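You operate a simulated robot arm through the tools that you are given. There is no shell and no other tool.

Carry out the task below with a simulated two-armed robot. There is one attempt and no reset: what you move stays moved.

Task
Key in job 4576, reset the computer and run the rotor once.
Fine: push the keyboard drawer in, use the yellow button, shut the computer door again, stop the rotor after the reading.

Only the result counts: the job must be done as asked and must still hold three seconds after the hand-in. Knocking over, shifting, dropping, spilling or breaking anything else fails it.

Robot
Two 6-joint arms with two-finger parallel grippers on one trunk that stands fixed in place. Base frame: the origin is at the foot of the trunk, x ahead of it, y to its left, z up. Readings come in mm, degrees, newtons and seconds.
The left shoulder is at [280, 185, 1230], the right one opposite. With the tool pointing down near the work surface each hand reaches from about 480 to 900 mm from the base axis, measured 20 degrees to its own side. Payload 1.57 kg a hand.
The TCP of each hand is the grasp point between the finger pads, 30 mm short of the fingertips. In the tool frame z runs along the fingers and y along their closing line. The gripper opens to 80 mm. The fingers are 17 mm wide and 12 mm thick; the gripper's body (40 by 82 mm) begins 80 mm behind the TCP.
Orientation is that of the tool frame in the base frame, as a unit quaternion [w, x, y, z]. With the fingers straight down and closing along the base's y, the tool's x points along the base's -x, its y along +y and its z along -z.

Tools
- The arms move only by the tool drive_tool. It takes "left_deltas", "right_deltas" or both (then of equal length, played together; a hand with none holds still); each is a list that holds one entry, the list of rows, each a list of 7 numbers: the shift along the base's x, y, z in cm, then the turn, a rotation vector about the base's x, y, z in degrees, then the opening in per cent of the stroke, from 0 (shut) to 100 (fully open). In form: [[[dx, dy, dz, ax, ay, az, hand], ...]]. A call has 1 to 20 rows; each row shifts and turns the commanded pose from where the row before left it. Rows are played at 5 a second. More than 50 mm and 8.6 degrees between two rows, or a gripper value outside its range, and nothing of the call is played. Where a pose cannot be reached the arm comes as near as it can. A force on the tool above 90 N (or 10 N above the force at the start of the call, whichever is more), or a blocked arm, ends the call early, and 0.2 s more pass. The fingers move at their own pace (about 153 mm/s each) and stop on an object; they squeeze with about 25 N. The grip force told is the motor's: it shows also when the fingers shut on nothing. Time passes only in rows, and 0.2 s behind the last, so rows that do not move let the fingers close. The reply holds the time, the measured pose of the TCP, the force on the tool along the base axes, the opening and the grip force, in the units named above and with some noise, with the torque about the TCP (base axes, N m) and any sound that the robot's microphone picked up.
- Cameras (640 x 400 px; columns grow to the right, rows downward): "scene" is now at [242.6, 12.3, 1671.9]; the picture's right is [0.16, -0.99, 0.00], its down [-0.70, -0.11, -0.70] and it looks along [0.70, 0.11, -0.71] (base axes); focal length 341 px, centre (320, 200). "left" rides on the left gripper at [72, 7, -122] in its tool frame; the picture's right is [-0.09, 1.00, 0.00], its down [-0.84, -0.08, -0.54] and it looks along [-0.54, -0.05, 0.84] (tool axes); focal length 238 px, centre (320, 200). "right" rides on the right gripper at [72, -7, -122] in its tool frame; the picture's right is [0.09, 1.00, 0.00], its down [-0.84, 0.08, -0.54] and it looks along [-0.54, 0.05, 0.84] (tool axes); focal length 238 px, centre (320, 200). There is no depth. A picture from a camera that has moved, and an enlarged one, comes with that camera's place and axes in the base frame and with its lens.
- get_image(camera): a new picture of that camera. No time passes.
- move_column(by): slides the trunk up (or, below 0, down) by that many mm; the arms and the scene camera ride with it, the base frame stays. It gives what a move gives, with no picture.
- turn_head(pan, tilt): turns the head with the scene camera to pan (to the left, within 86 degrees either way) and tilt (down, from -29 to 69), counted from straight ahead of the robot. It gives what a move gives.
- zoom(camera, box): a new picture of the part [left, top, right, bottom] of that camera's present view, enlarged. No time passes.
- sign_off(): hands the job in; it is judged then, once.

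Nothing tells you positions but the pictures and the camera data. Unless the task says otherwise, let go and move clear before handing in.

The tools are called after "Request:" by a JSON object that holds its "op" and its "data". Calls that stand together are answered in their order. drive_tool: Moves the arms, as the interface text tells. Its arguments: {"type":"object","properties":{"left_deltas":{"type":"array","items":{"type":"array","items":{"type":"array","items":{"type":"number"}}}},"right_deltas":{"type":"array","items":{"type":"array","items":{"type":"array","items":{"type":"number"}}}}},"required":[]} The other tools are called the same way: move_column (by) moves the trunk up or down; turn_head (pan, tilt) turns the head that bears the scene camera; get_image (camera) takes a picture; zoom (camera, box) takes an enlarged picture of a part of a camera's view; sign_off () hands the job in.

At the start:

```text
time_s: 0.0
left_ee_pos: [544.0, 275.4, 1418.4]
left_orientation: [-0.001, -0.001, 1.0, -0.001]
left_ft_force: [0.0, 0.0, 0.2]
left_wrist_torque: [0.0, 0.01, 0.02]
left_width: 80.2
left_grip_force: 0.1
right_ee_pos: [585.5, -168.1, 1415.1]
right_orientation: [0.001, 0.0, 1.0, 0.0]
right_ft_force: [-0.1, 0.0, 0.3]
right_wrist_torque: [-0.01, -0.01, 0.01]
right_width: 79.8
right_grip_force: 0.1
trunk travel left (down, up): [-925.0, 65.0]
head pan, tilt (commanded): [9.1, 45.2]
```

scene: 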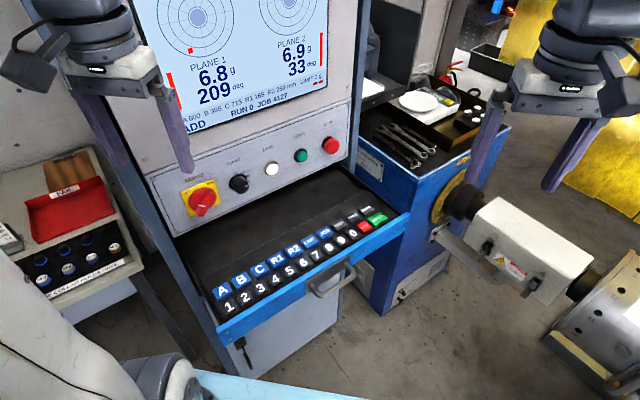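
right: 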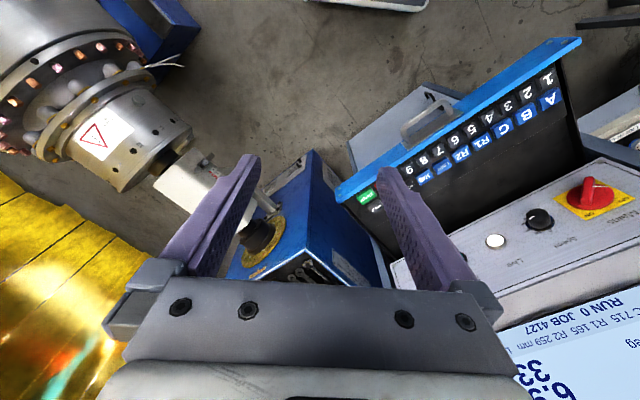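
left: 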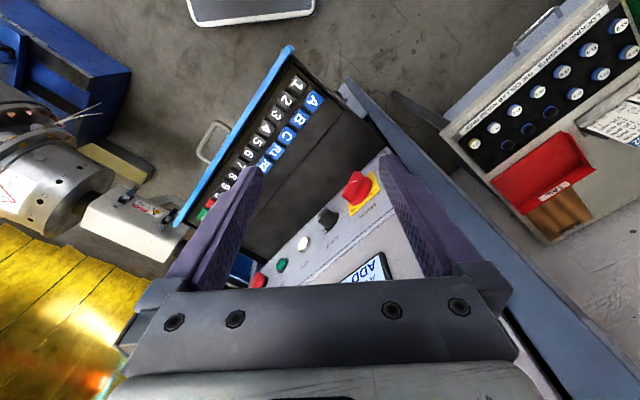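

I see a balancing machine cabinet with a screen (JOB 4127, RUN 0), a panel with buttons and a knob, an extended keyboard drawer with keys, and a rotor on the right. I'll look closer at everything before moving.

Request:
{"op": "zoom", "data": {"camera": "scene", "box": [200, 170, 420, 310]}}

Request:
{"op": "zoom", "data": {"camera": "scene", "box": [140, 0, 360, 140]}}

Request:
{"op": "zoom", "data": {"camera": "scene", "box": [150, 100, 370, 240]}}

Request:
{"op": "zoom", "data": {"camera": "scene", "box": [180, 260, 400, 400]}}

Request:
{"op": "zoom", "data": {"camera": "scene", "box": [340, 60, 640, 251]}}

```text
2.86 times, centred on (310, 240) of scene
camera zoom: at [242.6, 12.3, 1671.9], right [0.16, -0.99, 0.0], down [-0.7, -0.11, -0.7], along [0.7, 0.11, -0.71], focal length 975 px, centre (349, 86)
```

zoom: 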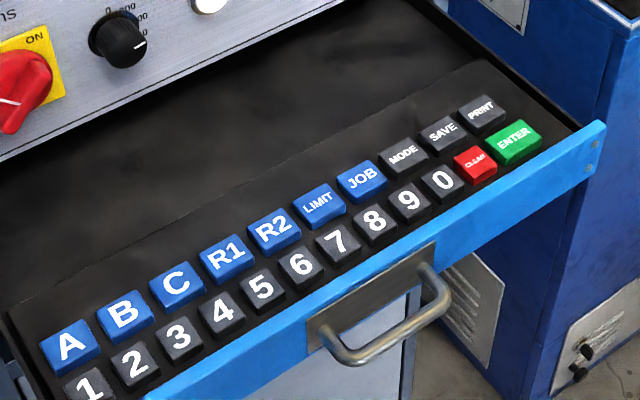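

```text
2.86 times, centred on (250, 70) of scene
camera zoom: at [242.6, 12.3, 1671.9], right [0.16, -0.99, 0.0], down [-0.7, -0.11, -0.7], along [0.7, 0.11, -0.71], focal length 975 px, centre (520, 571)
```

zoom: 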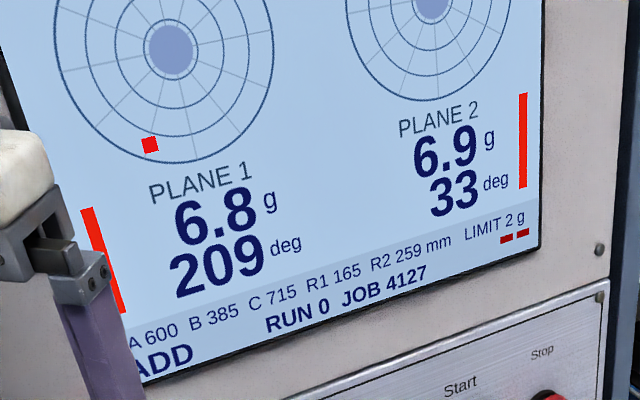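

```text
2.86 times, centred on (260, 170) of scene
camera zoom: at [242.6, 12.3, 1671.9], right [0.16, -0.99, 0.0], down [-0.7, -0.11, -0.7], along [0.7, 0.11, -0.71], focal length 975 px, centre (491, 286)
```

zoom: 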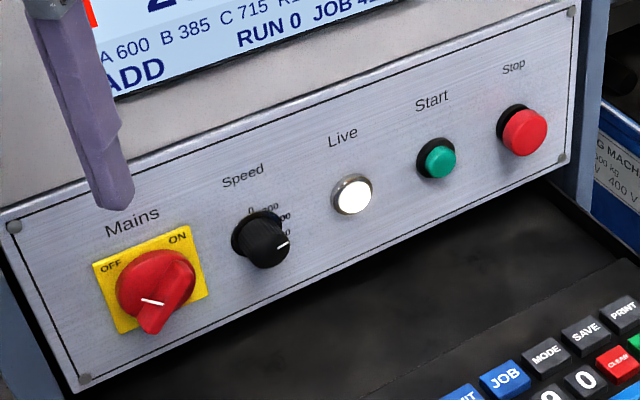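

```text
2.86 times, centred on (290, 330) of scene
camera zoom: at [242.6, 12.3, 1671.9], right [0.16, -0.99, 0.0], down [-0.7, -0.11, -0.7], along [0.7, 0.11, -0.71], focal length 975 px, centre (406, -171)
```

zoom: 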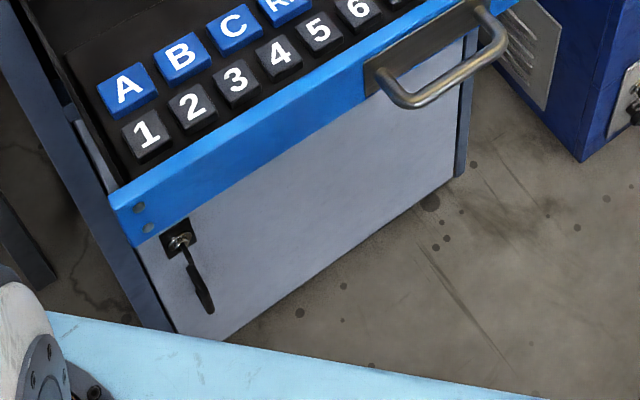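

```text
2.09 times, centred on (490, 156) of scene
camera zoom: at [242.6, 12.3, 1671.9], right [0.16, -0.99, 0.0], down [-0.7, -0.11, -0.7], along [0.7, 0.11, -0.71], focal length 715 px, centre (-36, 293)
```

zoom: 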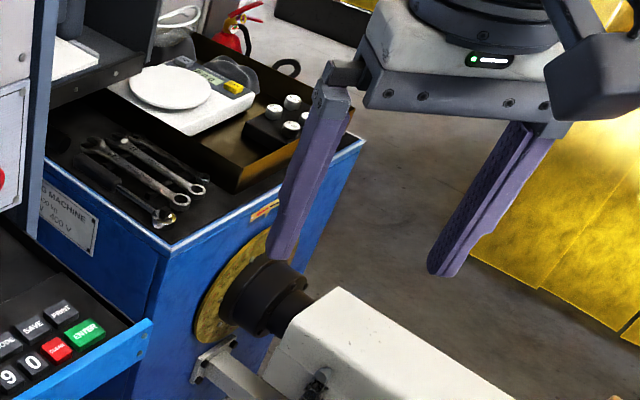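

I see the key in the computer door under the keyboard drawer. I'll turn the head to survey the rest: the cabinet's lower door, the screen, the rotor and the surroundings.

Request:
{"op": "turn_head", "data": {"pan": 20, "tilt": 20}}

Request:
{"op": "get_image", "data": {"camera": "scene"}}

Request:
{"op": "turn_head", "data": {"pan": -40, "tilt": 40}}

Request:
{"op": "get_image", "data": {"camera": "scene"}}

Request:
{"op": "turn_head", "data": {"pan": 15, "tilt": 65}}

Request:
{"op": "get_image", "data": {"camera": "scene"}}

Request:
{"op": "turn_head", "data": {"pan": 60, "tilt": 45}}

Request:
{"op": "get_image", "data": {"camera": "scene"}}

```text
time_s: 0.9
left_ee_pos: [542.4, 277.4, 1419.9]
left_orientation: [-0.001, -0.001, 1.0, -0.001]
left_ft_force: [0.1, -0.6, -0.4]
left_wrist_torque: [0.04, -0.01, 0.0]
left_width: 80.1
left_grip_force: 0.0
right_ee_pos: [586.0, -168.4, 1413.4]
right_orientation: [0.0, 0.0, 1.0, 0.0]
right_ft_force: [0.6, 0.7, 0.2]
right_wrist_torque: [0.0, 0.0, -0.01]
right_width: 80.2
right_grip_force: 0.0
trunk travel left (down, up): [-925.0, 65.0]
head pan, tilt (commanded): [20.0, 20.0]
```

```text
taken
camera scene: at [249.9, 31.3, 1710.7], right [0.34, -0.94, 0.0], down [-0.32, -0.12, -0.94], along [0.88, 0.32, -0.34], focal length 341 px, centre (320, 200)
```

scene: 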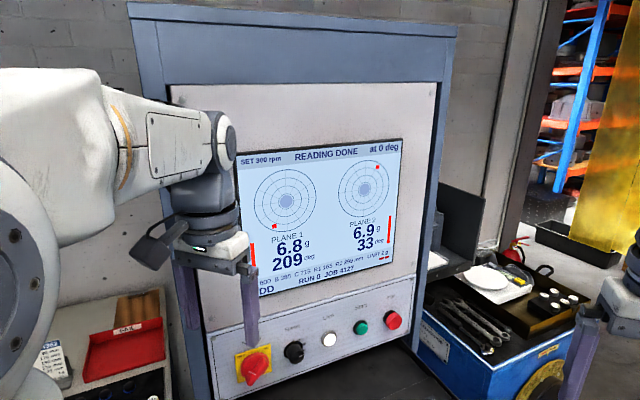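

```text
time_s: 2.2
left_ee_pos: [543.7, 276.6, 1419.2]
left_orientation: [0.0, -0.001, 1.0, -0.001]
left_ft_force: [-0.6, 0.0, -0.4]
left_wrist_torque: [0.0, 0.01, 0.05]
left_width: 80.2
left_grip_force: 0.0
right_ee_pos: [585.5, -167.7, 1413.3]
right_orientation: [0.0, 0.0, 1.0, 0.0]
right_ft_force: [-0.3, 0.2, 0.0]
right_wrist_torque: [0.0, 0.02, 0.01]
right_width: 80.4
right_grip_force: 0.0
trunk travel left (down, up): [-925.0, 65.0]
head pan, tilt (commanded): [-40.0, 40.0]
```

```text
taken
camera scene: at [227.6, -55.1, 1679.4], right [-0.64, -0.77, 0.0], down [-0.49, 0.41, -0.77], along [0.59, -0.49, -0.64], focal length 341 px, centre (320, 200)
```

scene: 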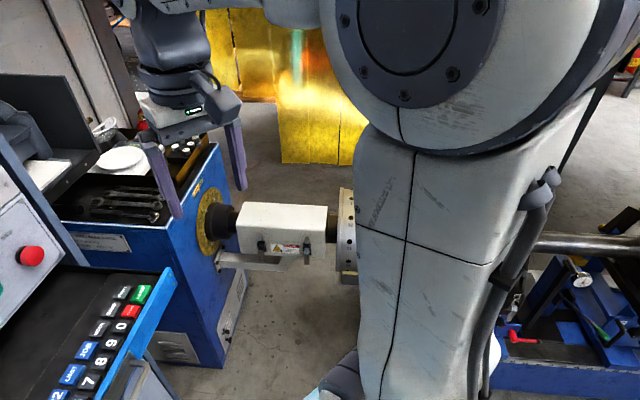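

```text
time_s: 3.4
left_ee_pos: [543.9, 277.5, 1418.6]
left_orientation: [-0.002, 0.0, 1.0, -0.001]
left_ft_force: [0.1, -1.1, 0.6]
left_wrist_torque: [-0.04, 0.02, 0.06]
left_width: 80.0
left_grip_force: 0.0
right_ee_pos: [586.3, -167.2, 1413.8]
right_orientation: [0.0, 0.001, 1.0, -0.001]
right_ft_force: [0.1, -0.7, 0.5]
right_wrist_torque: [0.02, -0.02, 0.01]
right_width: 80.1
right_grip_force: 0.0
trunk travel left (down, up): [-925.0, 65.0]
head pan, tilt (commanded): [15.0, 65.0]
```

```text
taken
camera scene: at [221.1, 15.2, 1647.1], right [0.26, -0.97, 0.0], down [-0.88, -0.23, -0.42], along [0.41, 0.11, -0.91], focal length 341 px, centre (320, 200)
```

scene: 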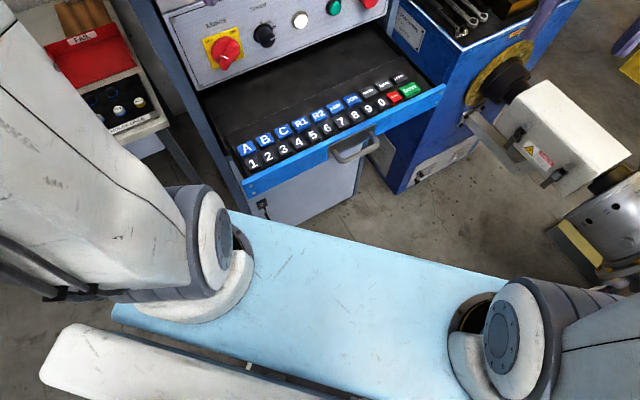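

```text
time_s: 4.5
left_ee_pos: [543.9, 275.4, 1419.7]
left_orientation: [-0.001, -0.002, 1.0, -0.001]
left_ft_force: [0.3, 0.5, -0.9]
left_wrist_torque: [-0.05, 0.0, 0.02]
left_width: 79.7
left_grip_force: 0.1
right_ee_pos: [587.1, -167.7, 1415.2]
right_orientation: [0.001, 0.0, 1.0, -0.001]
right_ft_force: [0.4, -0.5, -0.6]
right_wrist_torque: [0.0, 0.03, -0.01]
right_width: 80.2
right_grip_force: 0.1
trunk travel left (down, up): [-925.0, 65.0]
head pan, tilt (commanded): [60.0, 45.0]
```

```text
taken
camera scene: at [203.1, 69.9, 1672.1], right [0.87, -0.5, 0.0], down [-0.35, -0.61, -0.71], along [0.35, 0.61, -0.71], focal length 341 px, centre (320, 200)
```

scene: 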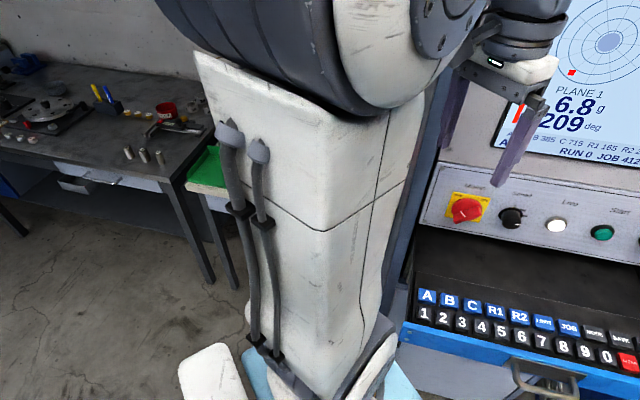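

The screen shows "SET 300 rpm, READING DONE, RUN 0 JOB 4127". By triangulation the keyboard is at z≈1057, its number row running from about (531,238) for "1" to (752,17) for "0", and the machine is turned about 45°. I'll bring the left hand above key 4, closed and turned 45°, then look.

Request:
{"op": "turn_head", "data": {"pan": 15, "tilt": 40}}

Request:
{"op": "drive_tool", "data": {"left_deltas": [[[1.0, -1.85, -3.3, 0, 0, 7.5, 0], [1.0, -1.85, -3.3, 0, 0, 7.5, 0], [1.0, -1.85, -3.3, 0, 0, 7.5, 0], [1.0, -1.85, -3.3, 0, 0, 7.5, 0], [1.0, -1.85, -3.3, 0, 0, 7.5, 0], [1.0, -1.85, -3.3, 0, 0, 7.5, 0], [0, 0, 0, 0, 0, 0, 0]]]}}

Request:
{"op": "get_image", "data": {"camera": "scene"}}

Request:
{"op": "get_image", "data": {"camera": "left"}}

```text
time_s: 5.7
left_ee_pos: [542.3, 276.9, 1420.4]
left_orientation: [-0.001, -0.001, 1.0, -0.001]
left_ft_force: [0.6, 0.7, -0.2]
left_wrist_torque: [-0.01, 0.03, 0.0]
left_width: 80.2
left_grip_force: 0.0
right_ee_pos: [585.8, -166.3, 1415.1]
right_orientation: [0.0, 0.0, 1.0, 0.0]
right_ft_force: [0.8, 0.2, 0.1]
right_wrist_torque: [0.03, 0.01, -0.03]
right_width: 80.1
right_grip_force: 0.0
trunk travel left (down, up): [-925.0, 65.0]
head pan, tilt (commanded): [15.0, 40.0]
```

```text
time_s: 7.3
left_ee_pos: [604.5, 164.1, 1218.4]
left_orientation: [-0.001, -0.384, 0.923, -0.001]
left_ft_force: [0.3, 0.8, 0.3]
left_wrist_torque: [0.01, 0.03, -0.03]
left_width: 0.1
left_grip_force: 21.6
right_ee_pos: [585.9, -168.1, 1413.6]
right_orientation: [0.0, 0.0, 1.0, 0.0]
right_ft_force: [0.3, -0.1, -0.5]
right_wrist_torque: [0.03, 0.0, -0.01]
right_width: 79.8
right_grip_force: 0.1
trunk travel left (down, up): [-925.0, 65.0]
head pan, tilt (commanded): [15.0, 40.0]
```

```text
taken
camera scene: at [244.8, 21.4, 1679.3], right [0.26, -0.97, 0.0], down [-0.62, -0.17, -0.77], along [0.74, 0.2, -0.64], focal length 341 px, centre (320, 200)
```

scene: 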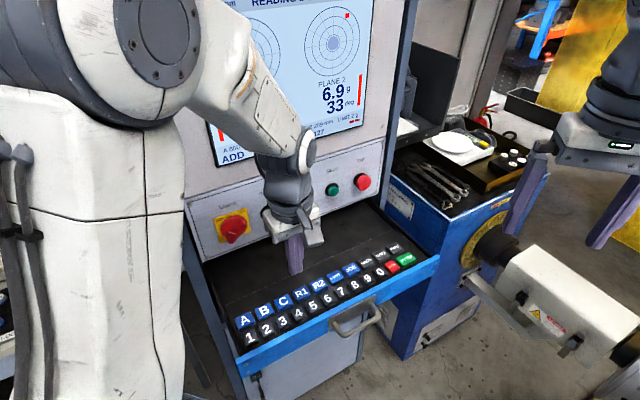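

```text
taken
camera left: at [551.6, 118.1, 1340.1], right [-0.64, 0.77, 0.0], down [0.65, 0.54, 0.54], along [0.42, 0.35, -0.84], focal length 238 px, centre (320, 200)
```

left: 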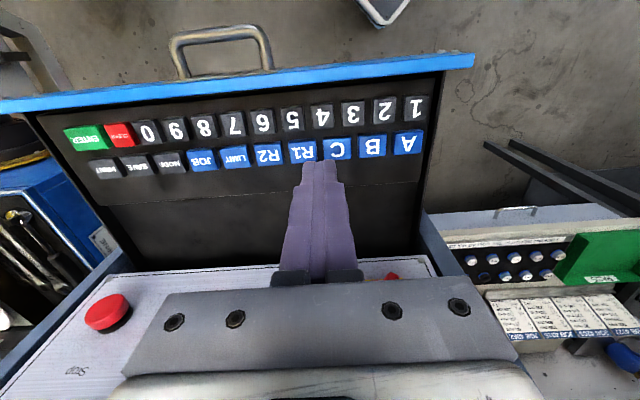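

The left camera's view agrees with the scene estimate: JOB is near (742,81), 4 near (604,163), 5 (629,139), 6 (653,115), 7 (678,90) and ENTER (806,-40). I'll move above JOB and down to just over the key.

Request:
{"op": "drive_tool", "data": {"left_deltas": [[[3.44, -2.07, -2.5, 0, 0, 0, 0], [3.44, -2.07, -2.5, 0, 0, 0, 0], [3.44, -2.07, -2.5, 0, 0, 0, 0], [3.43, -2.07, -2.5, 0, 0, 0, 0], [0, 0, -1.3, 0, 0, 0, 0], [0, 0, 0, 0, 0, 0, 0]]]}}

Request:
{"op": "get_image", "data": {"camera": "left"}}

Request:
{"op": "get_image", "data": {"camera": "scene"}}

```text
time_s: 8.7
left_ee_pos: [740.5, 82.8, 1105.8]
left_orientation: [0.0, -0.383, 0.924, -0.002]
left_ft_force: [0.6, 0.4, -0.2]
left_wrist_torque: [0.01, -0.02, 0.0]
left_width: 0.0
left_grip_force: 21.0
right_ee_pos: [585.4, -166.2, 1414.9]
right_orientation: [0.001, 0.0, 1.0, 0.0]
right_ft_force: [-0.4, 0.3, 0.5]
right_wrist_torque: [0.03, -0.02, -0.04]
right_width: 80.2
right_grip_force: 0.1
trunk travel left (down, up): [-925.0, 65.0]
head pan, tilt (commanded): [15.0, 40.0]
```

```text
taken
camera left: at [686.1, 36.5, 1228.1], right [-0.64, 0.77, 0.0], down [0.65, 0.54, 0.54], along [0.42, 0.34, -0.84], focal length 238 px, centre (320, 200)
```

left: 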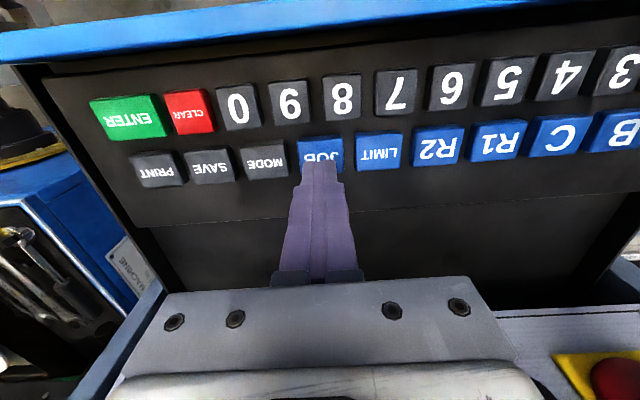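

```text
taken
camera scene: at [244.4, 21.6, 1679.4], right [0.26, -0.97, 0.0], down [-0.62, -0.17, -0.77], along [0.74, 0.2, -0.64], focal length 341 px, centre (320, 200)
```

scene: 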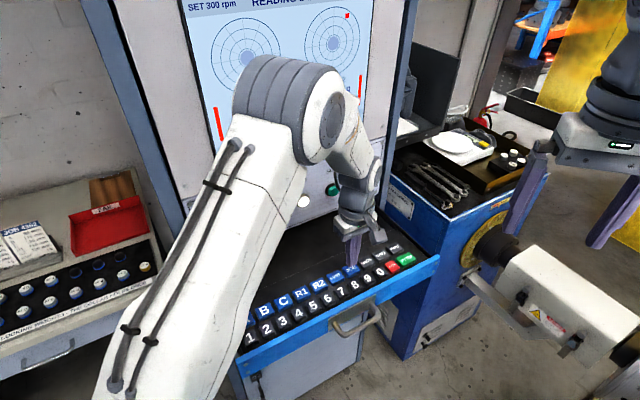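

The tip hovers about 19 mm over JOB and is centred on it. I'll press gently down and back up, then watch the screen.

Request:
{"op": "drive_tool", "data": {"left_deltas": [[[0, -0.1, -1.2, 0, 0, 0, 0], [0, 0, -0.4, 0, 0, 0, 0], [0, 0, -0.3, 0, 0, 0, 0], [0, 0, -0.3, 0, 0, 0, 0]]]}}

Request:
{"op": "zoom", "data": {"camera": "scene", "box": [160, 0, 440, 175]}}

```text
time_s: 9.7
left_ee_pos: [739.7, 81.9, 1087.0]
left_orientation: [0.0, -0.384, 0.923, -0.001]
left_ft_force: [-1.6, -1.2, 10.3]
left_wrist_torque: [0.0, 0.06, -0.01]
left_width: 0.0
left_grip_force: 21.1
right_ee_pos: [585.5, -168.6, 1415.1]
right_orientation: [0.0, 0.0, 1.0, 0.0]
right_ft_force: [-1.2, 0.1, 0.6]
right_wrist_torque: [0.01, 0.02, -0.02]
right_width: 80.2
right_grip_force: 0.1
trunk travel left (down, up): [-925.0, 65.0]
head pan, tilt (commanded): [15.0, 40.0]
heard: click
```

```text
2.29 times, centred on (300, 88) of scene
camera zoom: at [244.0, 21.3, 1679.7], right [0.26, -0.97, 0.0], down [-0.62, -0.17, -0.77], along [0.74, 0.2, -0.64], focal length 780 px, centre (366, 457)
```

zoom: 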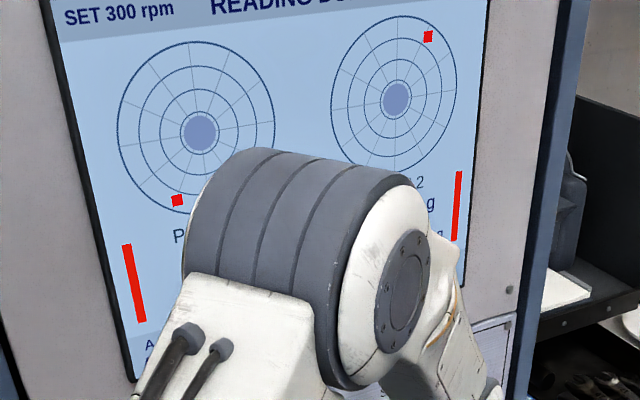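

A click was heard. I'll lift off and check the screen with the right wrist camera, which saw the job line earlier.

Request:
{"op": "drive_tool", "data": {"left_deltas": [[[0, 0, 2.0, 0, 0, 0, 0], [0, 0, 0, 0, 0, 0, 0]]]}}

Request:
{"op": "get_image", "data": {"camera": "right"}}

```text
time_s: 10.3
left_ee_pos: [738.9, 82.5, 1105.1]
left_orientation: [-0.002, -0.382, 0.924, -0.001]
left_ft_force: [0.4, 0.4, 0.1]
left_wrist_torque: [-0.03, 0.01, -0.01]
left_width: 0.0
left_grip_force: 20.8
right_ee_pos: [585.0, -166.5, 1414.9]
right_orientation: [0.0, 0.0, 1.0, 0.0]
right_ft_force: [0.6, 0.1, 0.8]
right_wrist_torque: [-0.03, -0.04, -0.01]
right_width: 79.9
right_grip_force: 0.1
trunk travel left (down, up): [-925.0, 65.0]
head pan, tilt (commanded): [15.0, 40.0]
```

```text
taken
camera right: at [512.7, -173.9, 1536.7], right [-0.09, 1.0, 0.0], down [0.84, 0.08, 0.54], along [0.54, 0.05, -0.84], focal length 238 px, centre (320, 200)
```

right: 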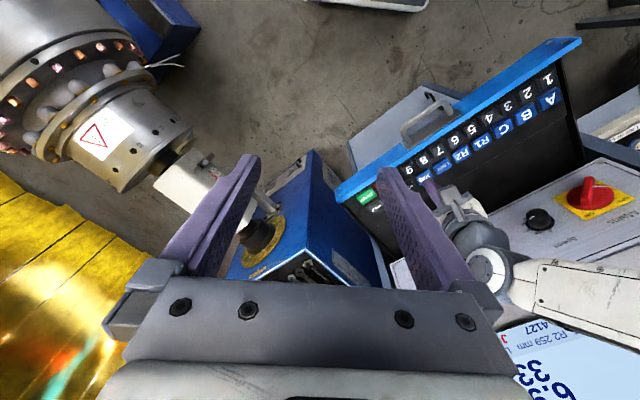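

Request:
{"op": "zoom", "data": {"camera": "right", "box": [480, 300, 600, 375]}}

```text
5.33 times, centred on (540, 338) of right
camera zoom: at [512.7, -173.9, 1536.7], right [-0.09, 1.0, 0.0], down [0.84, 0.08, 0.54], along [0.54, 0.05, -0.84], focal length 1271 px, centre (-853, -533)
```

zoom: 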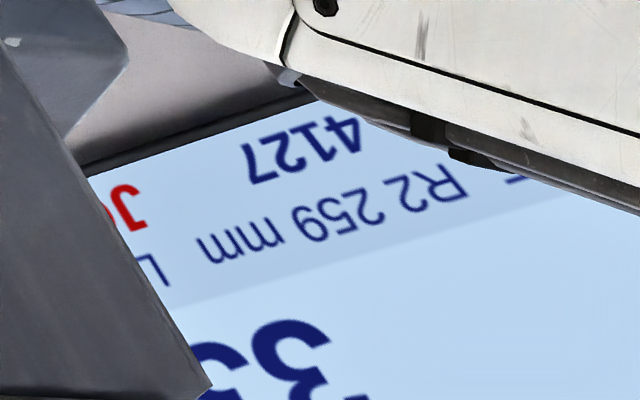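

JOB mode has opened a red prompt on the screen. I'll re-aim the right wrist camera (closing that gripper) so I can watch the job line while the left hand types.

Request:
{"op": "drive_tool", "data": {"right_deltas": [[[0, 0, 0, 0, 0, 7.5, 0], [0, 0, 0, 0, 0, 7.5, 0], [0, 0, 0, 0, 0, 7.5, 0], [0, 0, 0, 0, 0, 7.5, 0], [0, 0, 0, 3.33, -5.77, 0, 0], [0, 0, 0, 3.33, -5.77, 0, 0], [0, 0, 0, 3.33, -5.77, 0, 0], [0, 0, 0, 0, 0, 0, 0]]]}}

Request:
{"op": "get_image", "data": {"camera": "right"}}

```text
time_s: 12.1
left_ee_pos: [740.3, 81.6, 1106.3]
left_orientation: [0.0, -0.384, 0.923, -0.001]
left_ft_force: [0.0, 0.5, -0.4]
left_wrist_torque: [0.01, 0.0, 0.01]
left_width: 0.0
left_grip_force: 21.3
right_ee_pos: [586.3, -167.0, 1415.4]
right_orientation: [0.167, -0.255, 0.951, 0.045]
right_ft_force: [-0.1, -0.1, 0.0]
right_wrist_torque: [0.0, -0.02, 0.02]
right_width: 0.1
right_grip_force: 21.1
trunk travel left (down, up): [-925.0, 65.0]
head pan, tilt (commanded): [15.0, 40.0]
```

```text
taken
camera right: at [493.9, -227.4, 1504.9], right [-0.57, 0.82, -0.03], down [0.48, 0.37, 0.8], along [0.66, 0.44, -0.6], focal length 238 px, centre (320, 200)
```

right: 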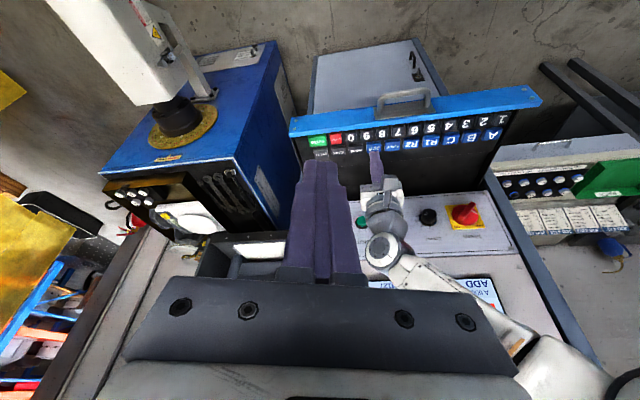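

Request:
{"op": "drive_tool", "data": {"right_deltas": [[[0, 0, 0, 4, -6.93, 0, 0], [0, 0, 0, 4, -6.93, 0, 0], [0, 0, 0, 4, -6.93, 0, 0], [0, 0, 0, 4, -6.93, 0, 0], [0, 0, 0, 0, 0, 0, 0]]]}}

Request:
{"op": "get_image", "data": {"camera": "right"}}

```text
time_s: 13.3
left_ee_pos: [739.1, 81.9, 1105.4]
left_orientation: [0.0, -0.383, 0.924, -0.001]
left_ft_force: [-0.1, 0.4, -0.4]
left_wrist_torque: [-0.02, -0.01, -0.01]
left_width: 0.0
left_grip_force: 21.2
right_ee_pos: [623.1, -177.3, 1406.7]
right_orientation: [0.423, -0.233, 0.868, 0.114]
right_ft_force: [0.6, -0.5, 0.9]
right_wrist_torque: [-0.02, 0.01, -0.02]
right_width: 0.2
right_grip_force: 21.4
right hand out of reach, approached as far as the arm can: row 1, 2, 3, 4
trunk travel left (down, up): [-925.0, 65.0]
head pan, tilt (commanded): [15.0, 40.0]
```

```text
taken
camera right: at [503.6, -254.2, 1424.5], right [-0.55, 0.83, -0.07], down [0.04, 0.11, 0.99], along [0.84, 0.54, -0.09], focal length 238 px, centre (320, 200)
```

right: 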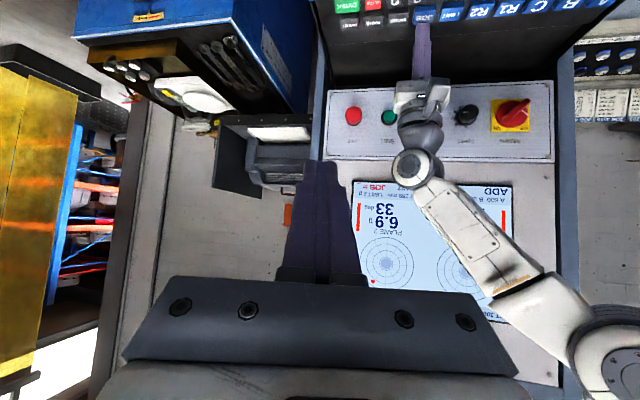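

The right camera now shows the whole screen with a red "JOB =" prompt. Next I'll type 4 with the left hand.

Request:
{"op": "drive_tool", "data": {"left_deltas": [[[-3.38, 2.03, 0.2, 0, 0, 0, 0], [-3.38, 2.03, 0, 0, 0, 0, 0], [-3.38, 2.03, 0, 0, 0, 0, 0], [-3.38, 2.03, 0, 0, 0, 0, 0], [0, 0, 0, 0, 0, 0, 0]]]}}

Request:
{"op": "get_image", "data": {"camera": "left"}}

Request:
{"op": "zoom", "data": {"camera": "right", "box": [340, 170, 520, 282]}}

```text
time_s: 14.5
left_ee_pos: [604.9, 161.6, 1109.3]
left_orientation: [-0.001, -0.384, 0.923, -0.001]
left_ft_force: [-0.3, 0.3, 0.3]
left_wrist_torque: [0.01, 0.01, 0.0]
left_width: 0.1
left_grip_force: 20.8
right_ee_pos: [623.0, -176.8, 1407.1]
right_orientation: [0.423, -0.233, 0.868, 0.113]
right_ft_force: [-0.8, -0.2, -0.6]
right_wrist_torque: [-0.03, 0.01, 0.0]
right_width: 0.0
right_grip_force: 21.4
trunk travel left (down, up): [-925.0, 65.0]
head pan, tilt (commanded): [15.0, 40.0]
```

```text
taken
camera left: at [550.3, 116.2, 1230.8], right [-0.64, 0.77, 0.0], down [0.65, 0.54, 0.54], along [0.42, 0.34, -0.84], focal length 238 px, centre (320, 200)
```

left: 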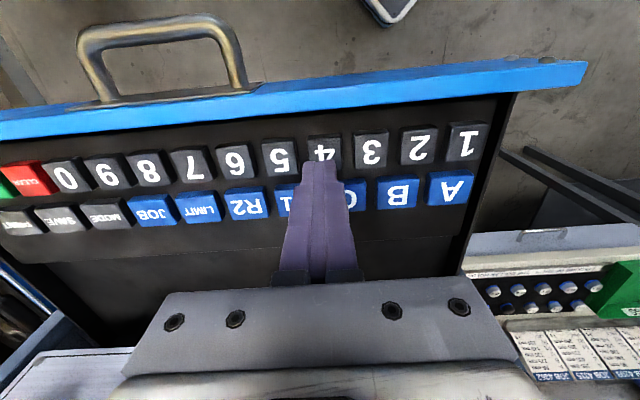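

```text
3.56 times, centred on (430, 226) of right
camera zoom: at [503.5, -253.9, 1424.8], right [-0.55, 0.83, -0.07], down [0.04, 0.11, 0.99], along [0.84, 0.54, -0.09], focal length 848 px, centre (-71, 108)
```

zoom: 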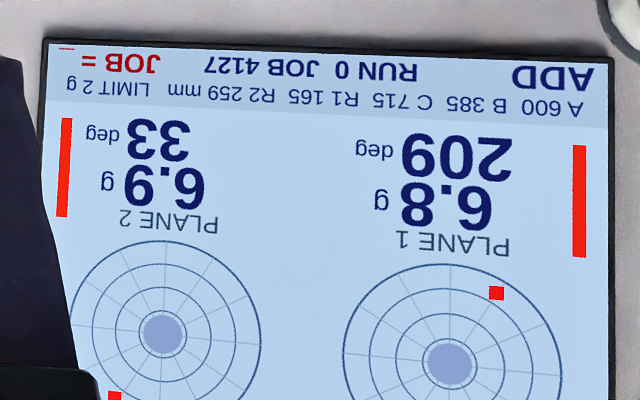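

The prompt reads "JOB = _". Key 4 sits a few mm to the left of where I'd land, so I'll correct that while pressing, then lift.

Request:
{"op": "drive_tool", "data": {"left_deltas": [[[-0.35, 0.15, 0, 0, 0, 0, 0], [0, 0, -1.4, 0, 0, 0, 0], [0, 0, -0.4, 0, 0, 0, 0], [0, 0, -0.3, 0, 0, 0, 0], [0, 0, -0.3, 0, 0, 0, 0]]]}}

Request:
{"op": "zoom", "data": {"camera": "right", "box": [340, 170, 520, 282]}}

Request:
{"op": "get_image", "data": {"camera": "left"}}

```text
time_s: 15.7
left_ee_pos: [601.3, 163.7, 1086.1]
left_orientation: [-0.001, -0.384, 0.923, -0.001]
left_ft_force: [-1.6, -0.6, 16.2]
left_wrist_torque: [0.0, 0.08, 0.04]
left_width: 0.1
left_grip_force: 21.4
right_ee_pos: [621.0, -178.1, 1406.1]
right_orientation: [0.423, -0.233, 0.868, 0.114]
right_ft_force: [0.6, -0.1, -0.8]
right_wrist_torque: [0.01, -0.01, 0.02]
right_width: 0.2
right_grip_force: 21.3
trunk travel left (down, up): [-925.0, 65.0]
head pan, tilt (commanded): [15.0, 40.0]
heard: click
```

```text
3.56 times, centred on (430, 226) of right
camera zoom: at [503.0, -254.2, 1425.3], right [-0.55, 0.83, -0.07], down [0.04, 0.11, 0.99], along [0.84, 0.54, -0.09], focal length 848 px, centre (-71, 108)
```

zoom: 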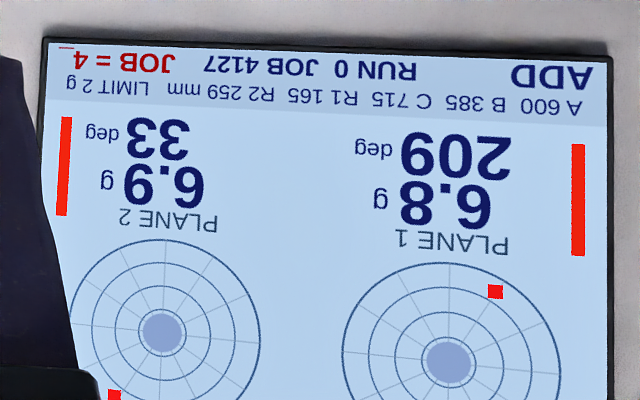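

```text
taken
camera left: at [547.2, 117.7, 1207.4], right [-0.64, 0.77, 0.0], down [0.65, 0.54, 0.54], along [0.42, 0.34, -0.84], focal length 238 px, centre (320, 200)
```

left: 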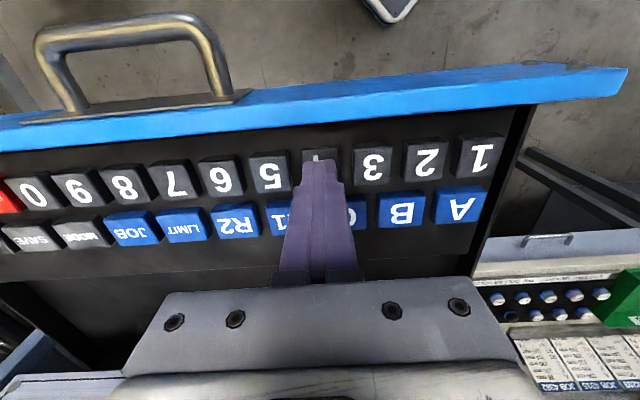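

"JOB = 4_" — it registered once. Now 5.

Request:
{"op": "drive_tool", "data": {"left_deltas": [[[0, 0, 2.4, 0, 0, 0, 0], [2.45, -2.46, 0, 0, 0, 0, 0], [0, 0, 0, 0, 0, 0, 0], [0, 0, -1.4, 0, 0, 0, 0], [0, 0, -0.4, 0, 0, 0, 0], [0, 0, -0.3, 0, 0, 0, 0], [0, 0, -0.3, 0, 0, 0, 0]]]}}

Request:
{"op": "zoom", "data": {"camera": "right", "box": [340, 170, 520, 282]}}

Request:
{"op": "get_image", "data": {"camera": "left"}}

```text
time_s: 17.3
left_ee_pos: [627.8, 140.2, 1085.0]
left_orientation: [0.001, -0.383, 0.924, -0.002]
left_ft_force: [-0.4, 1.3, 20.5]
left_wrist_torque: [0.05, 0.01, 0.02]
left_width: 0.0
left_grip_force: 21.4
right_ee_pos: [621.6, -178.7, 1406.4]
right_orientation: [0.424, -0.233, 0.868, 0.114]
right_ft_force: [0.0, 0.3, -0.1]
right_wrist_torque: [0.0, 0.01, 0.02]
right_width: 0.0
right_grip_force: 21.1
trunk travel left (down, up): [-925.0, 65.0]
head pan, tilt (commanded): [15.0, 40.0]
heard: click
```

```text
3.56 times, centred on (430, 226) of right
camera zoom: at [503.0, -254.0, 1425.4], right [-0.55, 0.83, -0.07], down [0.04, 0.11, 0.99], along [0.84, 0.54, -0.09], focal length 848 px, centre (-71, 108)
```

zoom: 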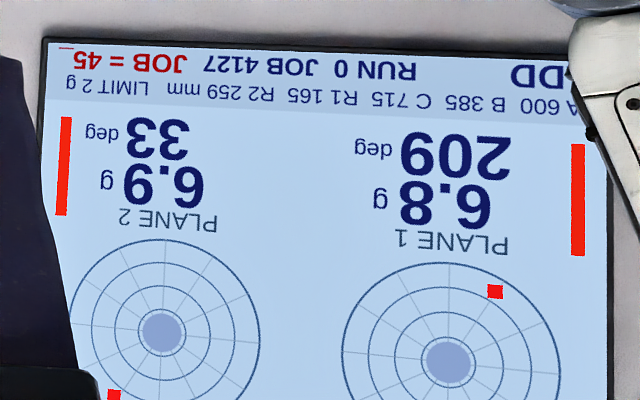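

```text
taken
camera left: at [573.9, 94.0, 1206.8], right [-0.64, 0.77, 0.0], down [0.64, 0.54, 0.54], along [0.42, 0.34, -0.84], focal length 238 px, centre (320, 200)
```

left: 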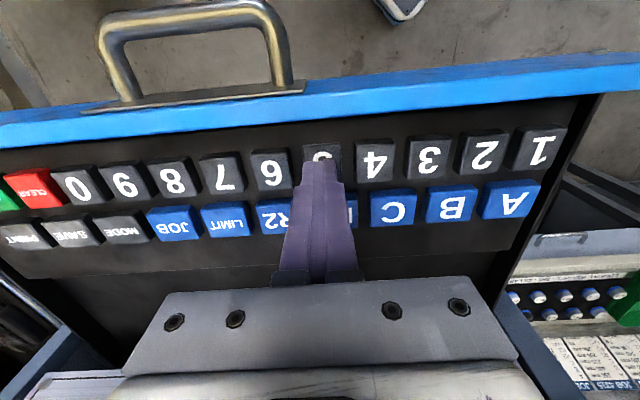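

"JOB = 45_". Now 7, two keys along.

Request:
{"op": "drive_tool", "data": {"left_deltas": [[[0, 0, 2.4, 0, 0, 0, 0], [2.35, -2.55, 0, 0, 0, 0, 0], [2.35, -2.55, 0, 0, 0, 0, 0], [0, 0, 0, 0, 0, 0, 0], [0, 0, -1.4, 0, 0, 0, 0], [0, 0, -0.4, 0, 0, 0, 0], [0, 0, -0.3, 0, 0, 0, 0], [0, 0, -0.3, 0, 0, 0, 0]]]}}

Request:
{"op": "zoom", "data": {"camera": "right", "box": [340, 170, 520, 282]}}

Request:
{"op": "get_image", "data": {"camera": "left"}}

```text
time_s: 19.1
left_ee_pos: [672.6, 88.5, 1085.2]
left_orientation: [0.001, -0.384, 0.924, -0.001]
left_ft_force: [-5.0, 7.5, 19.2]
left_wrist_torque: [0.24, 0.1, -0.01]
left_width: 0.0
left_grip_force: 21.5
right_ee_pos: [622.1, -177.8, 1406.5]
right_orientation: [0.423, -0.234, 0.868, 0.114]
right_ft_force: [-0.1, 0.5, -0.1]
right_wrist_torque: [0.01, 0.03, 0.01]
right_width: 0.2
right_grip_force: 21.8
trunk travel left (down, up): [-925.0, 65.0]
head pan, tilt (commanded): [15.0, 40.0]
heard: click
```

```text
3.56 times, centred on (430, 226) of right
camera zoom: at [503.0, -253.5, 1425.5], right [-0.55, 0.83, -0.07], down [0.04, 0.11, 0.99], along [0.83, 0.54, -0.09], focal length 848 px, centre (-71, 108)
```

zoom: 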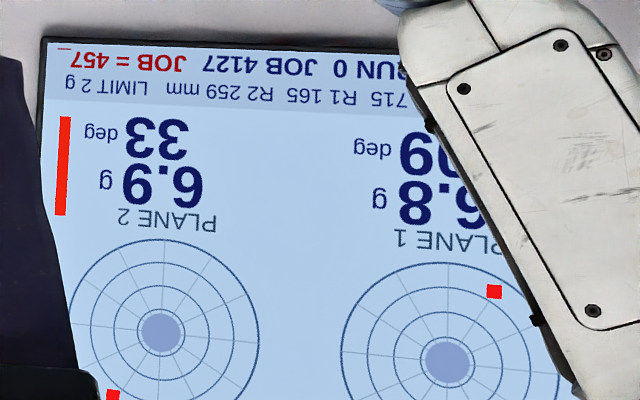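

```text
taken
camera left: at [619.1, 42.9, 1207.1], right [-0.64, 0.77, 0.0], down [0.65, 0.54, 0.54], along [0.42, 0.34, -0.84], focal length 238 px, centre (320, 200)
```

left: 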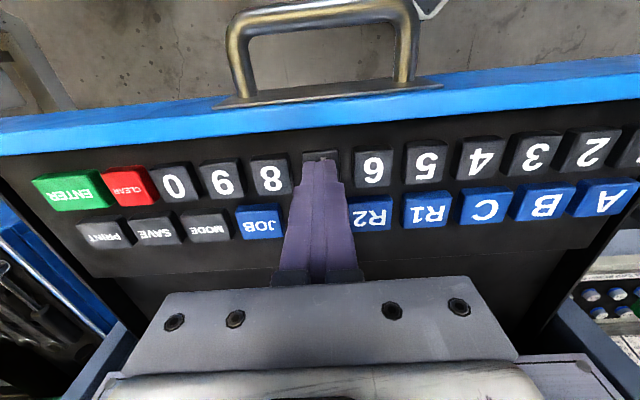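

"JOB = 457_". Now 6, one key back.

Request:
{"op": "drive_tool", "data": {"left_deltas": [[[0, 0, 2.4, 0, 0, 0, 0], [-2.35, 2.45, 0, 0, 0, 0, 0], [0, 0, 0, 0, 0, 0, 0], [0, 0, -1.4, 0, 0, 0, 0], [0, 0, -0.4, 0, 0, 0, 0], [0, 0, -0.3, 0, 0, 0, 0], [0, 0, -0.3, 0, 0, 0, 0]]]}}

Request:
{"op": "zoom", "data": {"camera": "right", "box": [340, 170, 520, 282]}}

Request:
{"op": "get_image", "data": {"camera": "left"}}

```text
time_s: 20.7
left_ee_pos: [649.8, 113.1, 1085.0]
left_orientation: [-0.001, -0.383, 0.924, -0.001]
left_ft_force: [-2.0, -0.7, 19.2]
left_wrist_torque: [-0.02, 0.06, -0.03]
left_width: 0.0
left_grip_force: 20.7
right_ee_pos: [621.8, -178.8, 1407.0]
right_orientation: [0.424, -0.233, 0.868, 0.113]
right_ft_force: [-0.5, -0.1, 0.4]
right_wrist_torque: [0.0, 0.01, -0.04]
right_width: 0.0
right_grip_force: 21.5
trunk travel left (down, up): [-925.0, 65.0]
head pan, tilt (commanded): [15.0, 40.0]
heard: click
```

```text
3.56 times, centred on (430, 226) of right
camera zoom: at [503.0, -254.2, 1425.3], right [-0.55, 0.83, -0.07], down [0.04, 0.11, 0.99], along [0.84, 0.54, -0.09], focal length 848 px, centre (-71, 108)
```

zoom: 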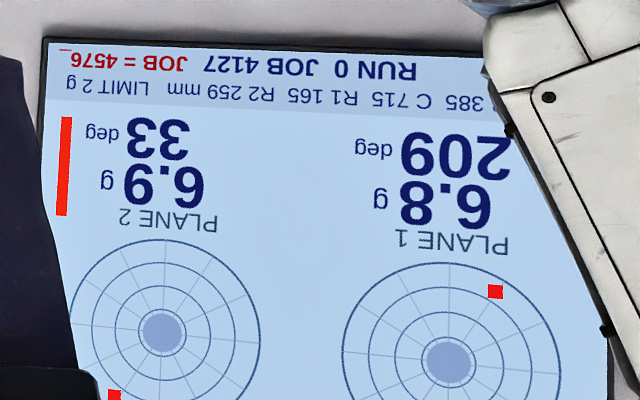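

```text
taken
camera left: at [596.2, 67.4, 1207.2], right [-0.64, 0.77, 0.0], down [0.65, 0.54, 0.54], along [0.42, 0.34, -0.84], focal length 238 px, centre (320, 200)
```

left: 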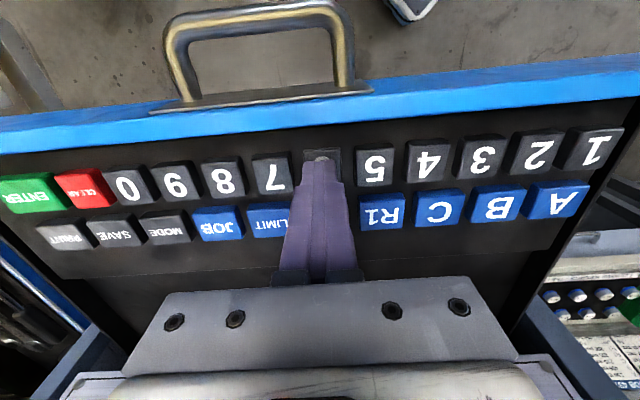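

"JOB = 4576_" is correct. I'll move over ENTER and check alignment.

Request:
{"op": "drive_tool", "data": {"left_deltas": [[[0, 0, 2.4, 0, 0, 0, 0], [3.06, -3.06, 0, 0, 0, 0, 0], [3.06, -3.06, 0, 0, 0, 0, 0], [3.06, -3.06, 0, 0, 0, 0, 0], [3.06, -3.06, 0, 0, 0, 0, 0], [3.06, -3.06, 0, 0, 0, 0, 0], [0, 0, 0, 0, 0, 0, 0]]]}}

Request:
{"op": "get_image", "data": {"camera": "left"}}

```text
time_s: 22.3
left_ee_pos: [804.4, -40.5, 1109.8]
left_orientation: [-0.002, -0.384, 0.923, -0.001]
left_ft_force: [0.3, 0.3, -0.4]
left_wrist_torque: [0.05, 0.02, 0.02]
left_width: 0.0
left_grip_force: 21.1
right_ee_pos: [623.0, -177.9, 1404.9]
right_orientation: [0.423, -0.233, 0.868, 0.114]
right_ft_force: [0.3, -0.1, 0.5]
right_wrist_torque: [0.05, -0.01, 0.04]
right_width: 0.0
right_grip_force: 21.1
trunk travel left (down, up): [-925.0, 65.0]
head pan, tilt (commanded): [15.0, 40.0]
```

```text
taken
camera left: at [750.2, -86.6, 1231.0], right [-0.64, 0.77, 0.0], down [0.65, 0.54, 0.54], along [0.41, 0.35, -0.84], focal length 238 px, centre (320, 200)
```

left: 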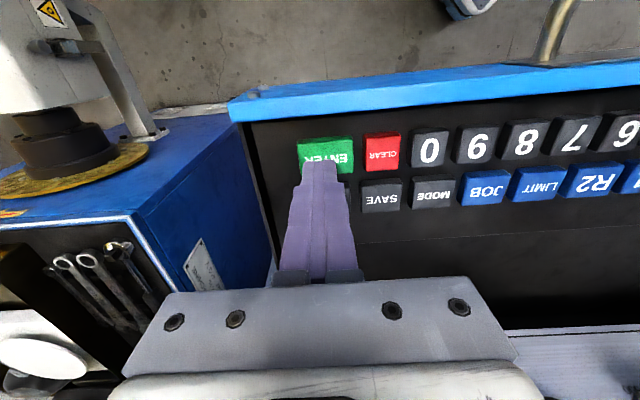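

ENTER is right under the tip. Pressing.

Request:
{"op": "drive_tool", "data": {"left_deltas": [[[-0.2, 0.0, -1.4, 0, 0, 0, 0], [0, 0, -0.4, 0, 0, 0, 0], [0, 0, -0.3, 0, 0, 0, 0], [0, 0, -0.3, 0, 0, 0, 0], [0, 0, 2.4, 0, 0, 0, 0], [-2.0, -2.0, 3, 0, 0, 0, 0], [0, 0, 0, 0, 0, 0, 0]]]}}

Request:
{"op": "zoom", "data": {"camera": "right", "box": [340, 170, 520, 282]}}

Request:
{"op": "get_image", "data": {"camera": "right"}}

```text
time_s: 23.9
left_ee_pos: [778.9, -59.4, 1135.6]
left_orientation: [0.0, -0.384, 0.923, -0.001]
left_ft_force: [0.1, 0.6, -0.1]
left_wrist_torque: [0.01, 0.0, 0.0]
left_width: 0.1
left_grip_force: 21.2
right_ee_pos: [622.2, -178.7, 1406.3]
right_orientation: [0.424, -0.234, 0.868, 0.115]
right_ft_force: [-0.3, -1.1, 0.1]
right_wrist_torque: [0.01, 0.01, 0.02]
right_width: 0.1
right_grip_force: 21.6
trunk travel left (down, up): [-925.0, 65.0]
head pan, tilt (commanded): [15.0, 40.0]
heard: click
```

```text
3.56 times, centred on (430, 226) of right
camera zoom: at [503.5, -254.2, 1424.8], right [-0.55, 0.83, -0.07], down [0.04, 0.11, 0.99], along [0.84, 0.54, -0.09], focal length 848 px, centre (-71, 108)
```

zoom: 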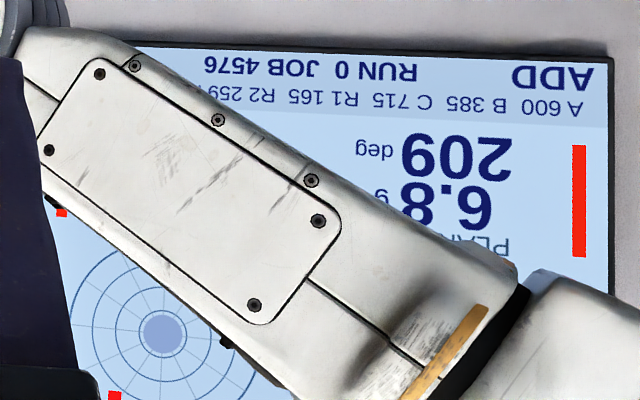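

```text
taken
camera right: at [503.5, -254.2, 1424.8], right [-0.55, 0.83, -0.07], down [0.04, 0.11, 0.99], along [0.84, 0.54, -0.09], focal length 238 px, centre (320, 200)
```

right: 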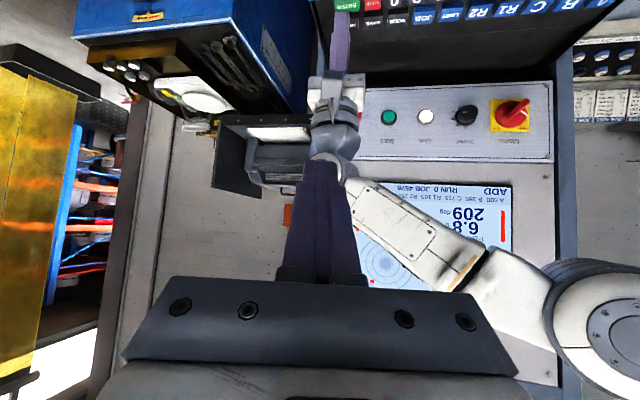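

JOB 4576 is now stored (RUN 0, JOB 4576). Next I retract the left hand, then prepare to push the drawer in with the right hand.

Request:
{"op": "drive_tool", "data": {"left_deltas": [[[-2.6, 3.1, 2.1, 0, 0, 0, 0], [-2.6, 3.1, 2.1, 0, 0, 0, 0], [-2.6, 3.1, 2.1, 0, 0, 0, 0], [-2.6, 3.1, 2.1, 0, 0, 0, 0], [-2.6, 3.1, 2.1, 0, 0, 0, 0], [-2.6, 3.1, 2.1, 0, 0, 0, 0], [-2.6, 3.1, 2.1, 0, 0, 0, 0], [-2.6, 3.1, 2.1, 0, 0, 0, 0], [-2.6, 3.1, 2.1, 0, 0, 0, 0], [-2.6, 3.1, 2.1, 0, 0, 0, 0], [0, 0, 0, 0, 0, 0, 0]]]}}

Request:
{"op": "get_image", "data": {"camera": "scene"}}

Request:
{"op": "get_image", "data": {"camera": "right"}}

```text
time_s: 26.3
left_ee_pos: [520.8, 254.1, 1351.2]
left_orientation: [0.0, -0.383, 0.924, -0.002]
left_ft_force: [-0.3, -0.7, -0.1]
left_wrist_torque: [0.0, -0.01, -0.04]
left_width: 0.0
left_grip_force: 21.7
right_ee_pos: [621.9, -177.6, 1405.9]
right_orientation: [0.424, -0.233, 0.868, 0.113]
right_ft_force: [-0.1, -0.1, 0.4]
right_wrist_torque: [0.01, 0.01, 0.0]
right_width: 0.1
right_grip_force: 20.8
trunk travel left (down, up): [-925.0, 65.0]
head pan, tilt (commanded): [15.0, 40.0]
```

```text
taken
camera scene: at [244.2, 21.6, 1679.4], right [0.26, -0.97, 0.0], down [-0.62, -0.17, -0.77], along [0.74, 0.2, -0.64], focal length 341 px, centre (320, 200)
```

scene: 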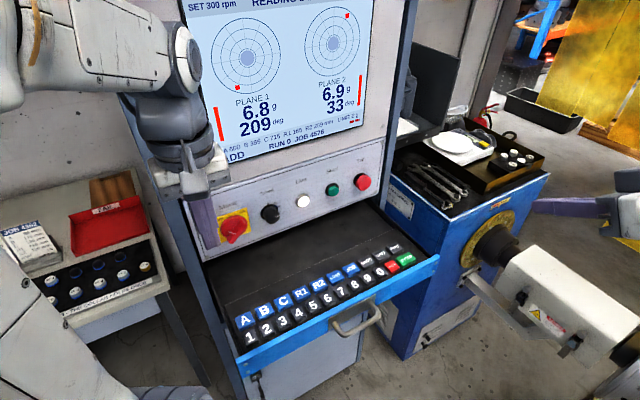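

```text
taken
camera right: at [503.4, -253.9, 1424.8], right [-0.55, 0.83, -0.07], down [0.04, 0.11, 0.99], along [0.84, 0.54, -0.09], focal length 238 px, centre (320, 200)
```

right: 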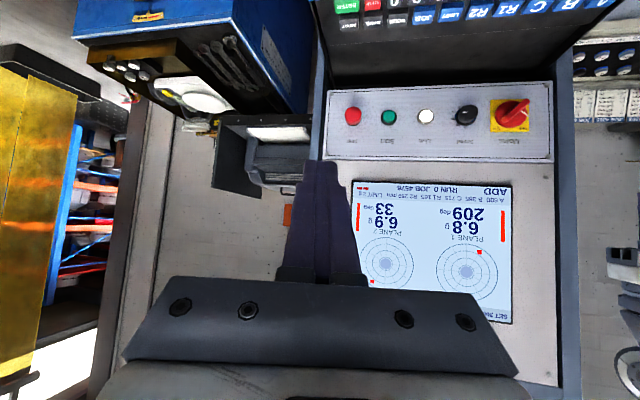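

I can see the drawer front and the panel clearly. I'll bring the right hand down in front of the drawer's blue front, to the right of the handle, turned to face the cabinet.

Request:
{"op": "drive_tool", "data": {"right_deltas": [[[0.75, 1.2, -4.1, 0, 0, 5, 0], [0.75, 1.2, -4.1, 0, 0, 5, 0], [0.75, 1.2, -4.1, 0, 0, 5, 0], [0.75, 1.2, -4.1, 0, 0, 0, 0], [0, 0, 0, 0, 0, 0, 0]]]}}

Request:
{"op": "get_image", "data": {"camera": "right"}}

Request:
{"op": "get_image", "data": {"camera": "scene"}}

```text
time_s: 27.5
left_ee_pos: [521.7, 254.9, 1348.4]
left_orientation: [-0.001, -0.383, 0.924, -0.002]
left_ft_force: [0.3, 0.4, 0.4]
left_wrist_torque: [0.02, 0.0, -0.04]
left_width: 0.2
left_grip_force: 21.4
right_ee_pos: [651.7, -129.6, 1239.8]
right_orientation: [0.405, -0.345, 0.83, 0.168]
right_ft_force: [-0.1, 0.0, 0.3]
right_wrist_torque: [-0.03, -0.01, 0.05]
right_width: 0.0
right_grip_force: 21.8
trunk travel left (down, up): [-925.0, 65.0]
head pan, tilt (commanded): [15.0, 40.0]
```

```text
taken
camera right: at [557.1, -233.6, 1258.4], right [-0.74, 0.66, -0.07], down [0.01, 0.12, 0.99], along [0.67, 0.74, -0.09], focal length 238 px, centre (320, 200)
```

right: 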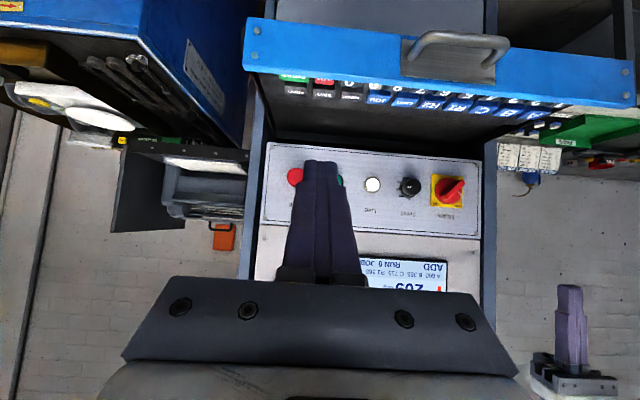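

```text
taken
camera scene: at [244.9, 21.5, 1679.3], right [0.26, -0.97, 0.0], down [-0.62, -0.17, -0.77], along [0.74, 0.2, -0.64], focal length 341 px, centre (320, 200)
```

scene: 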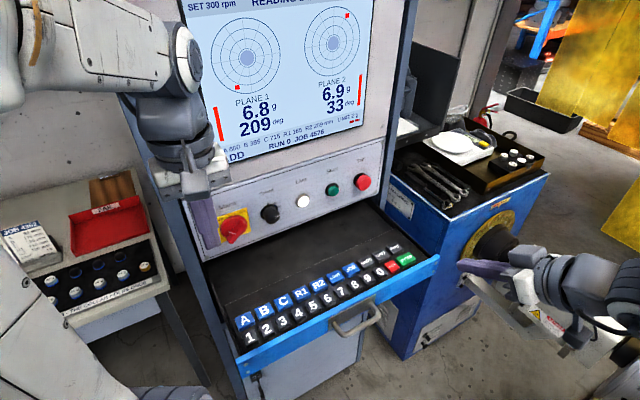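

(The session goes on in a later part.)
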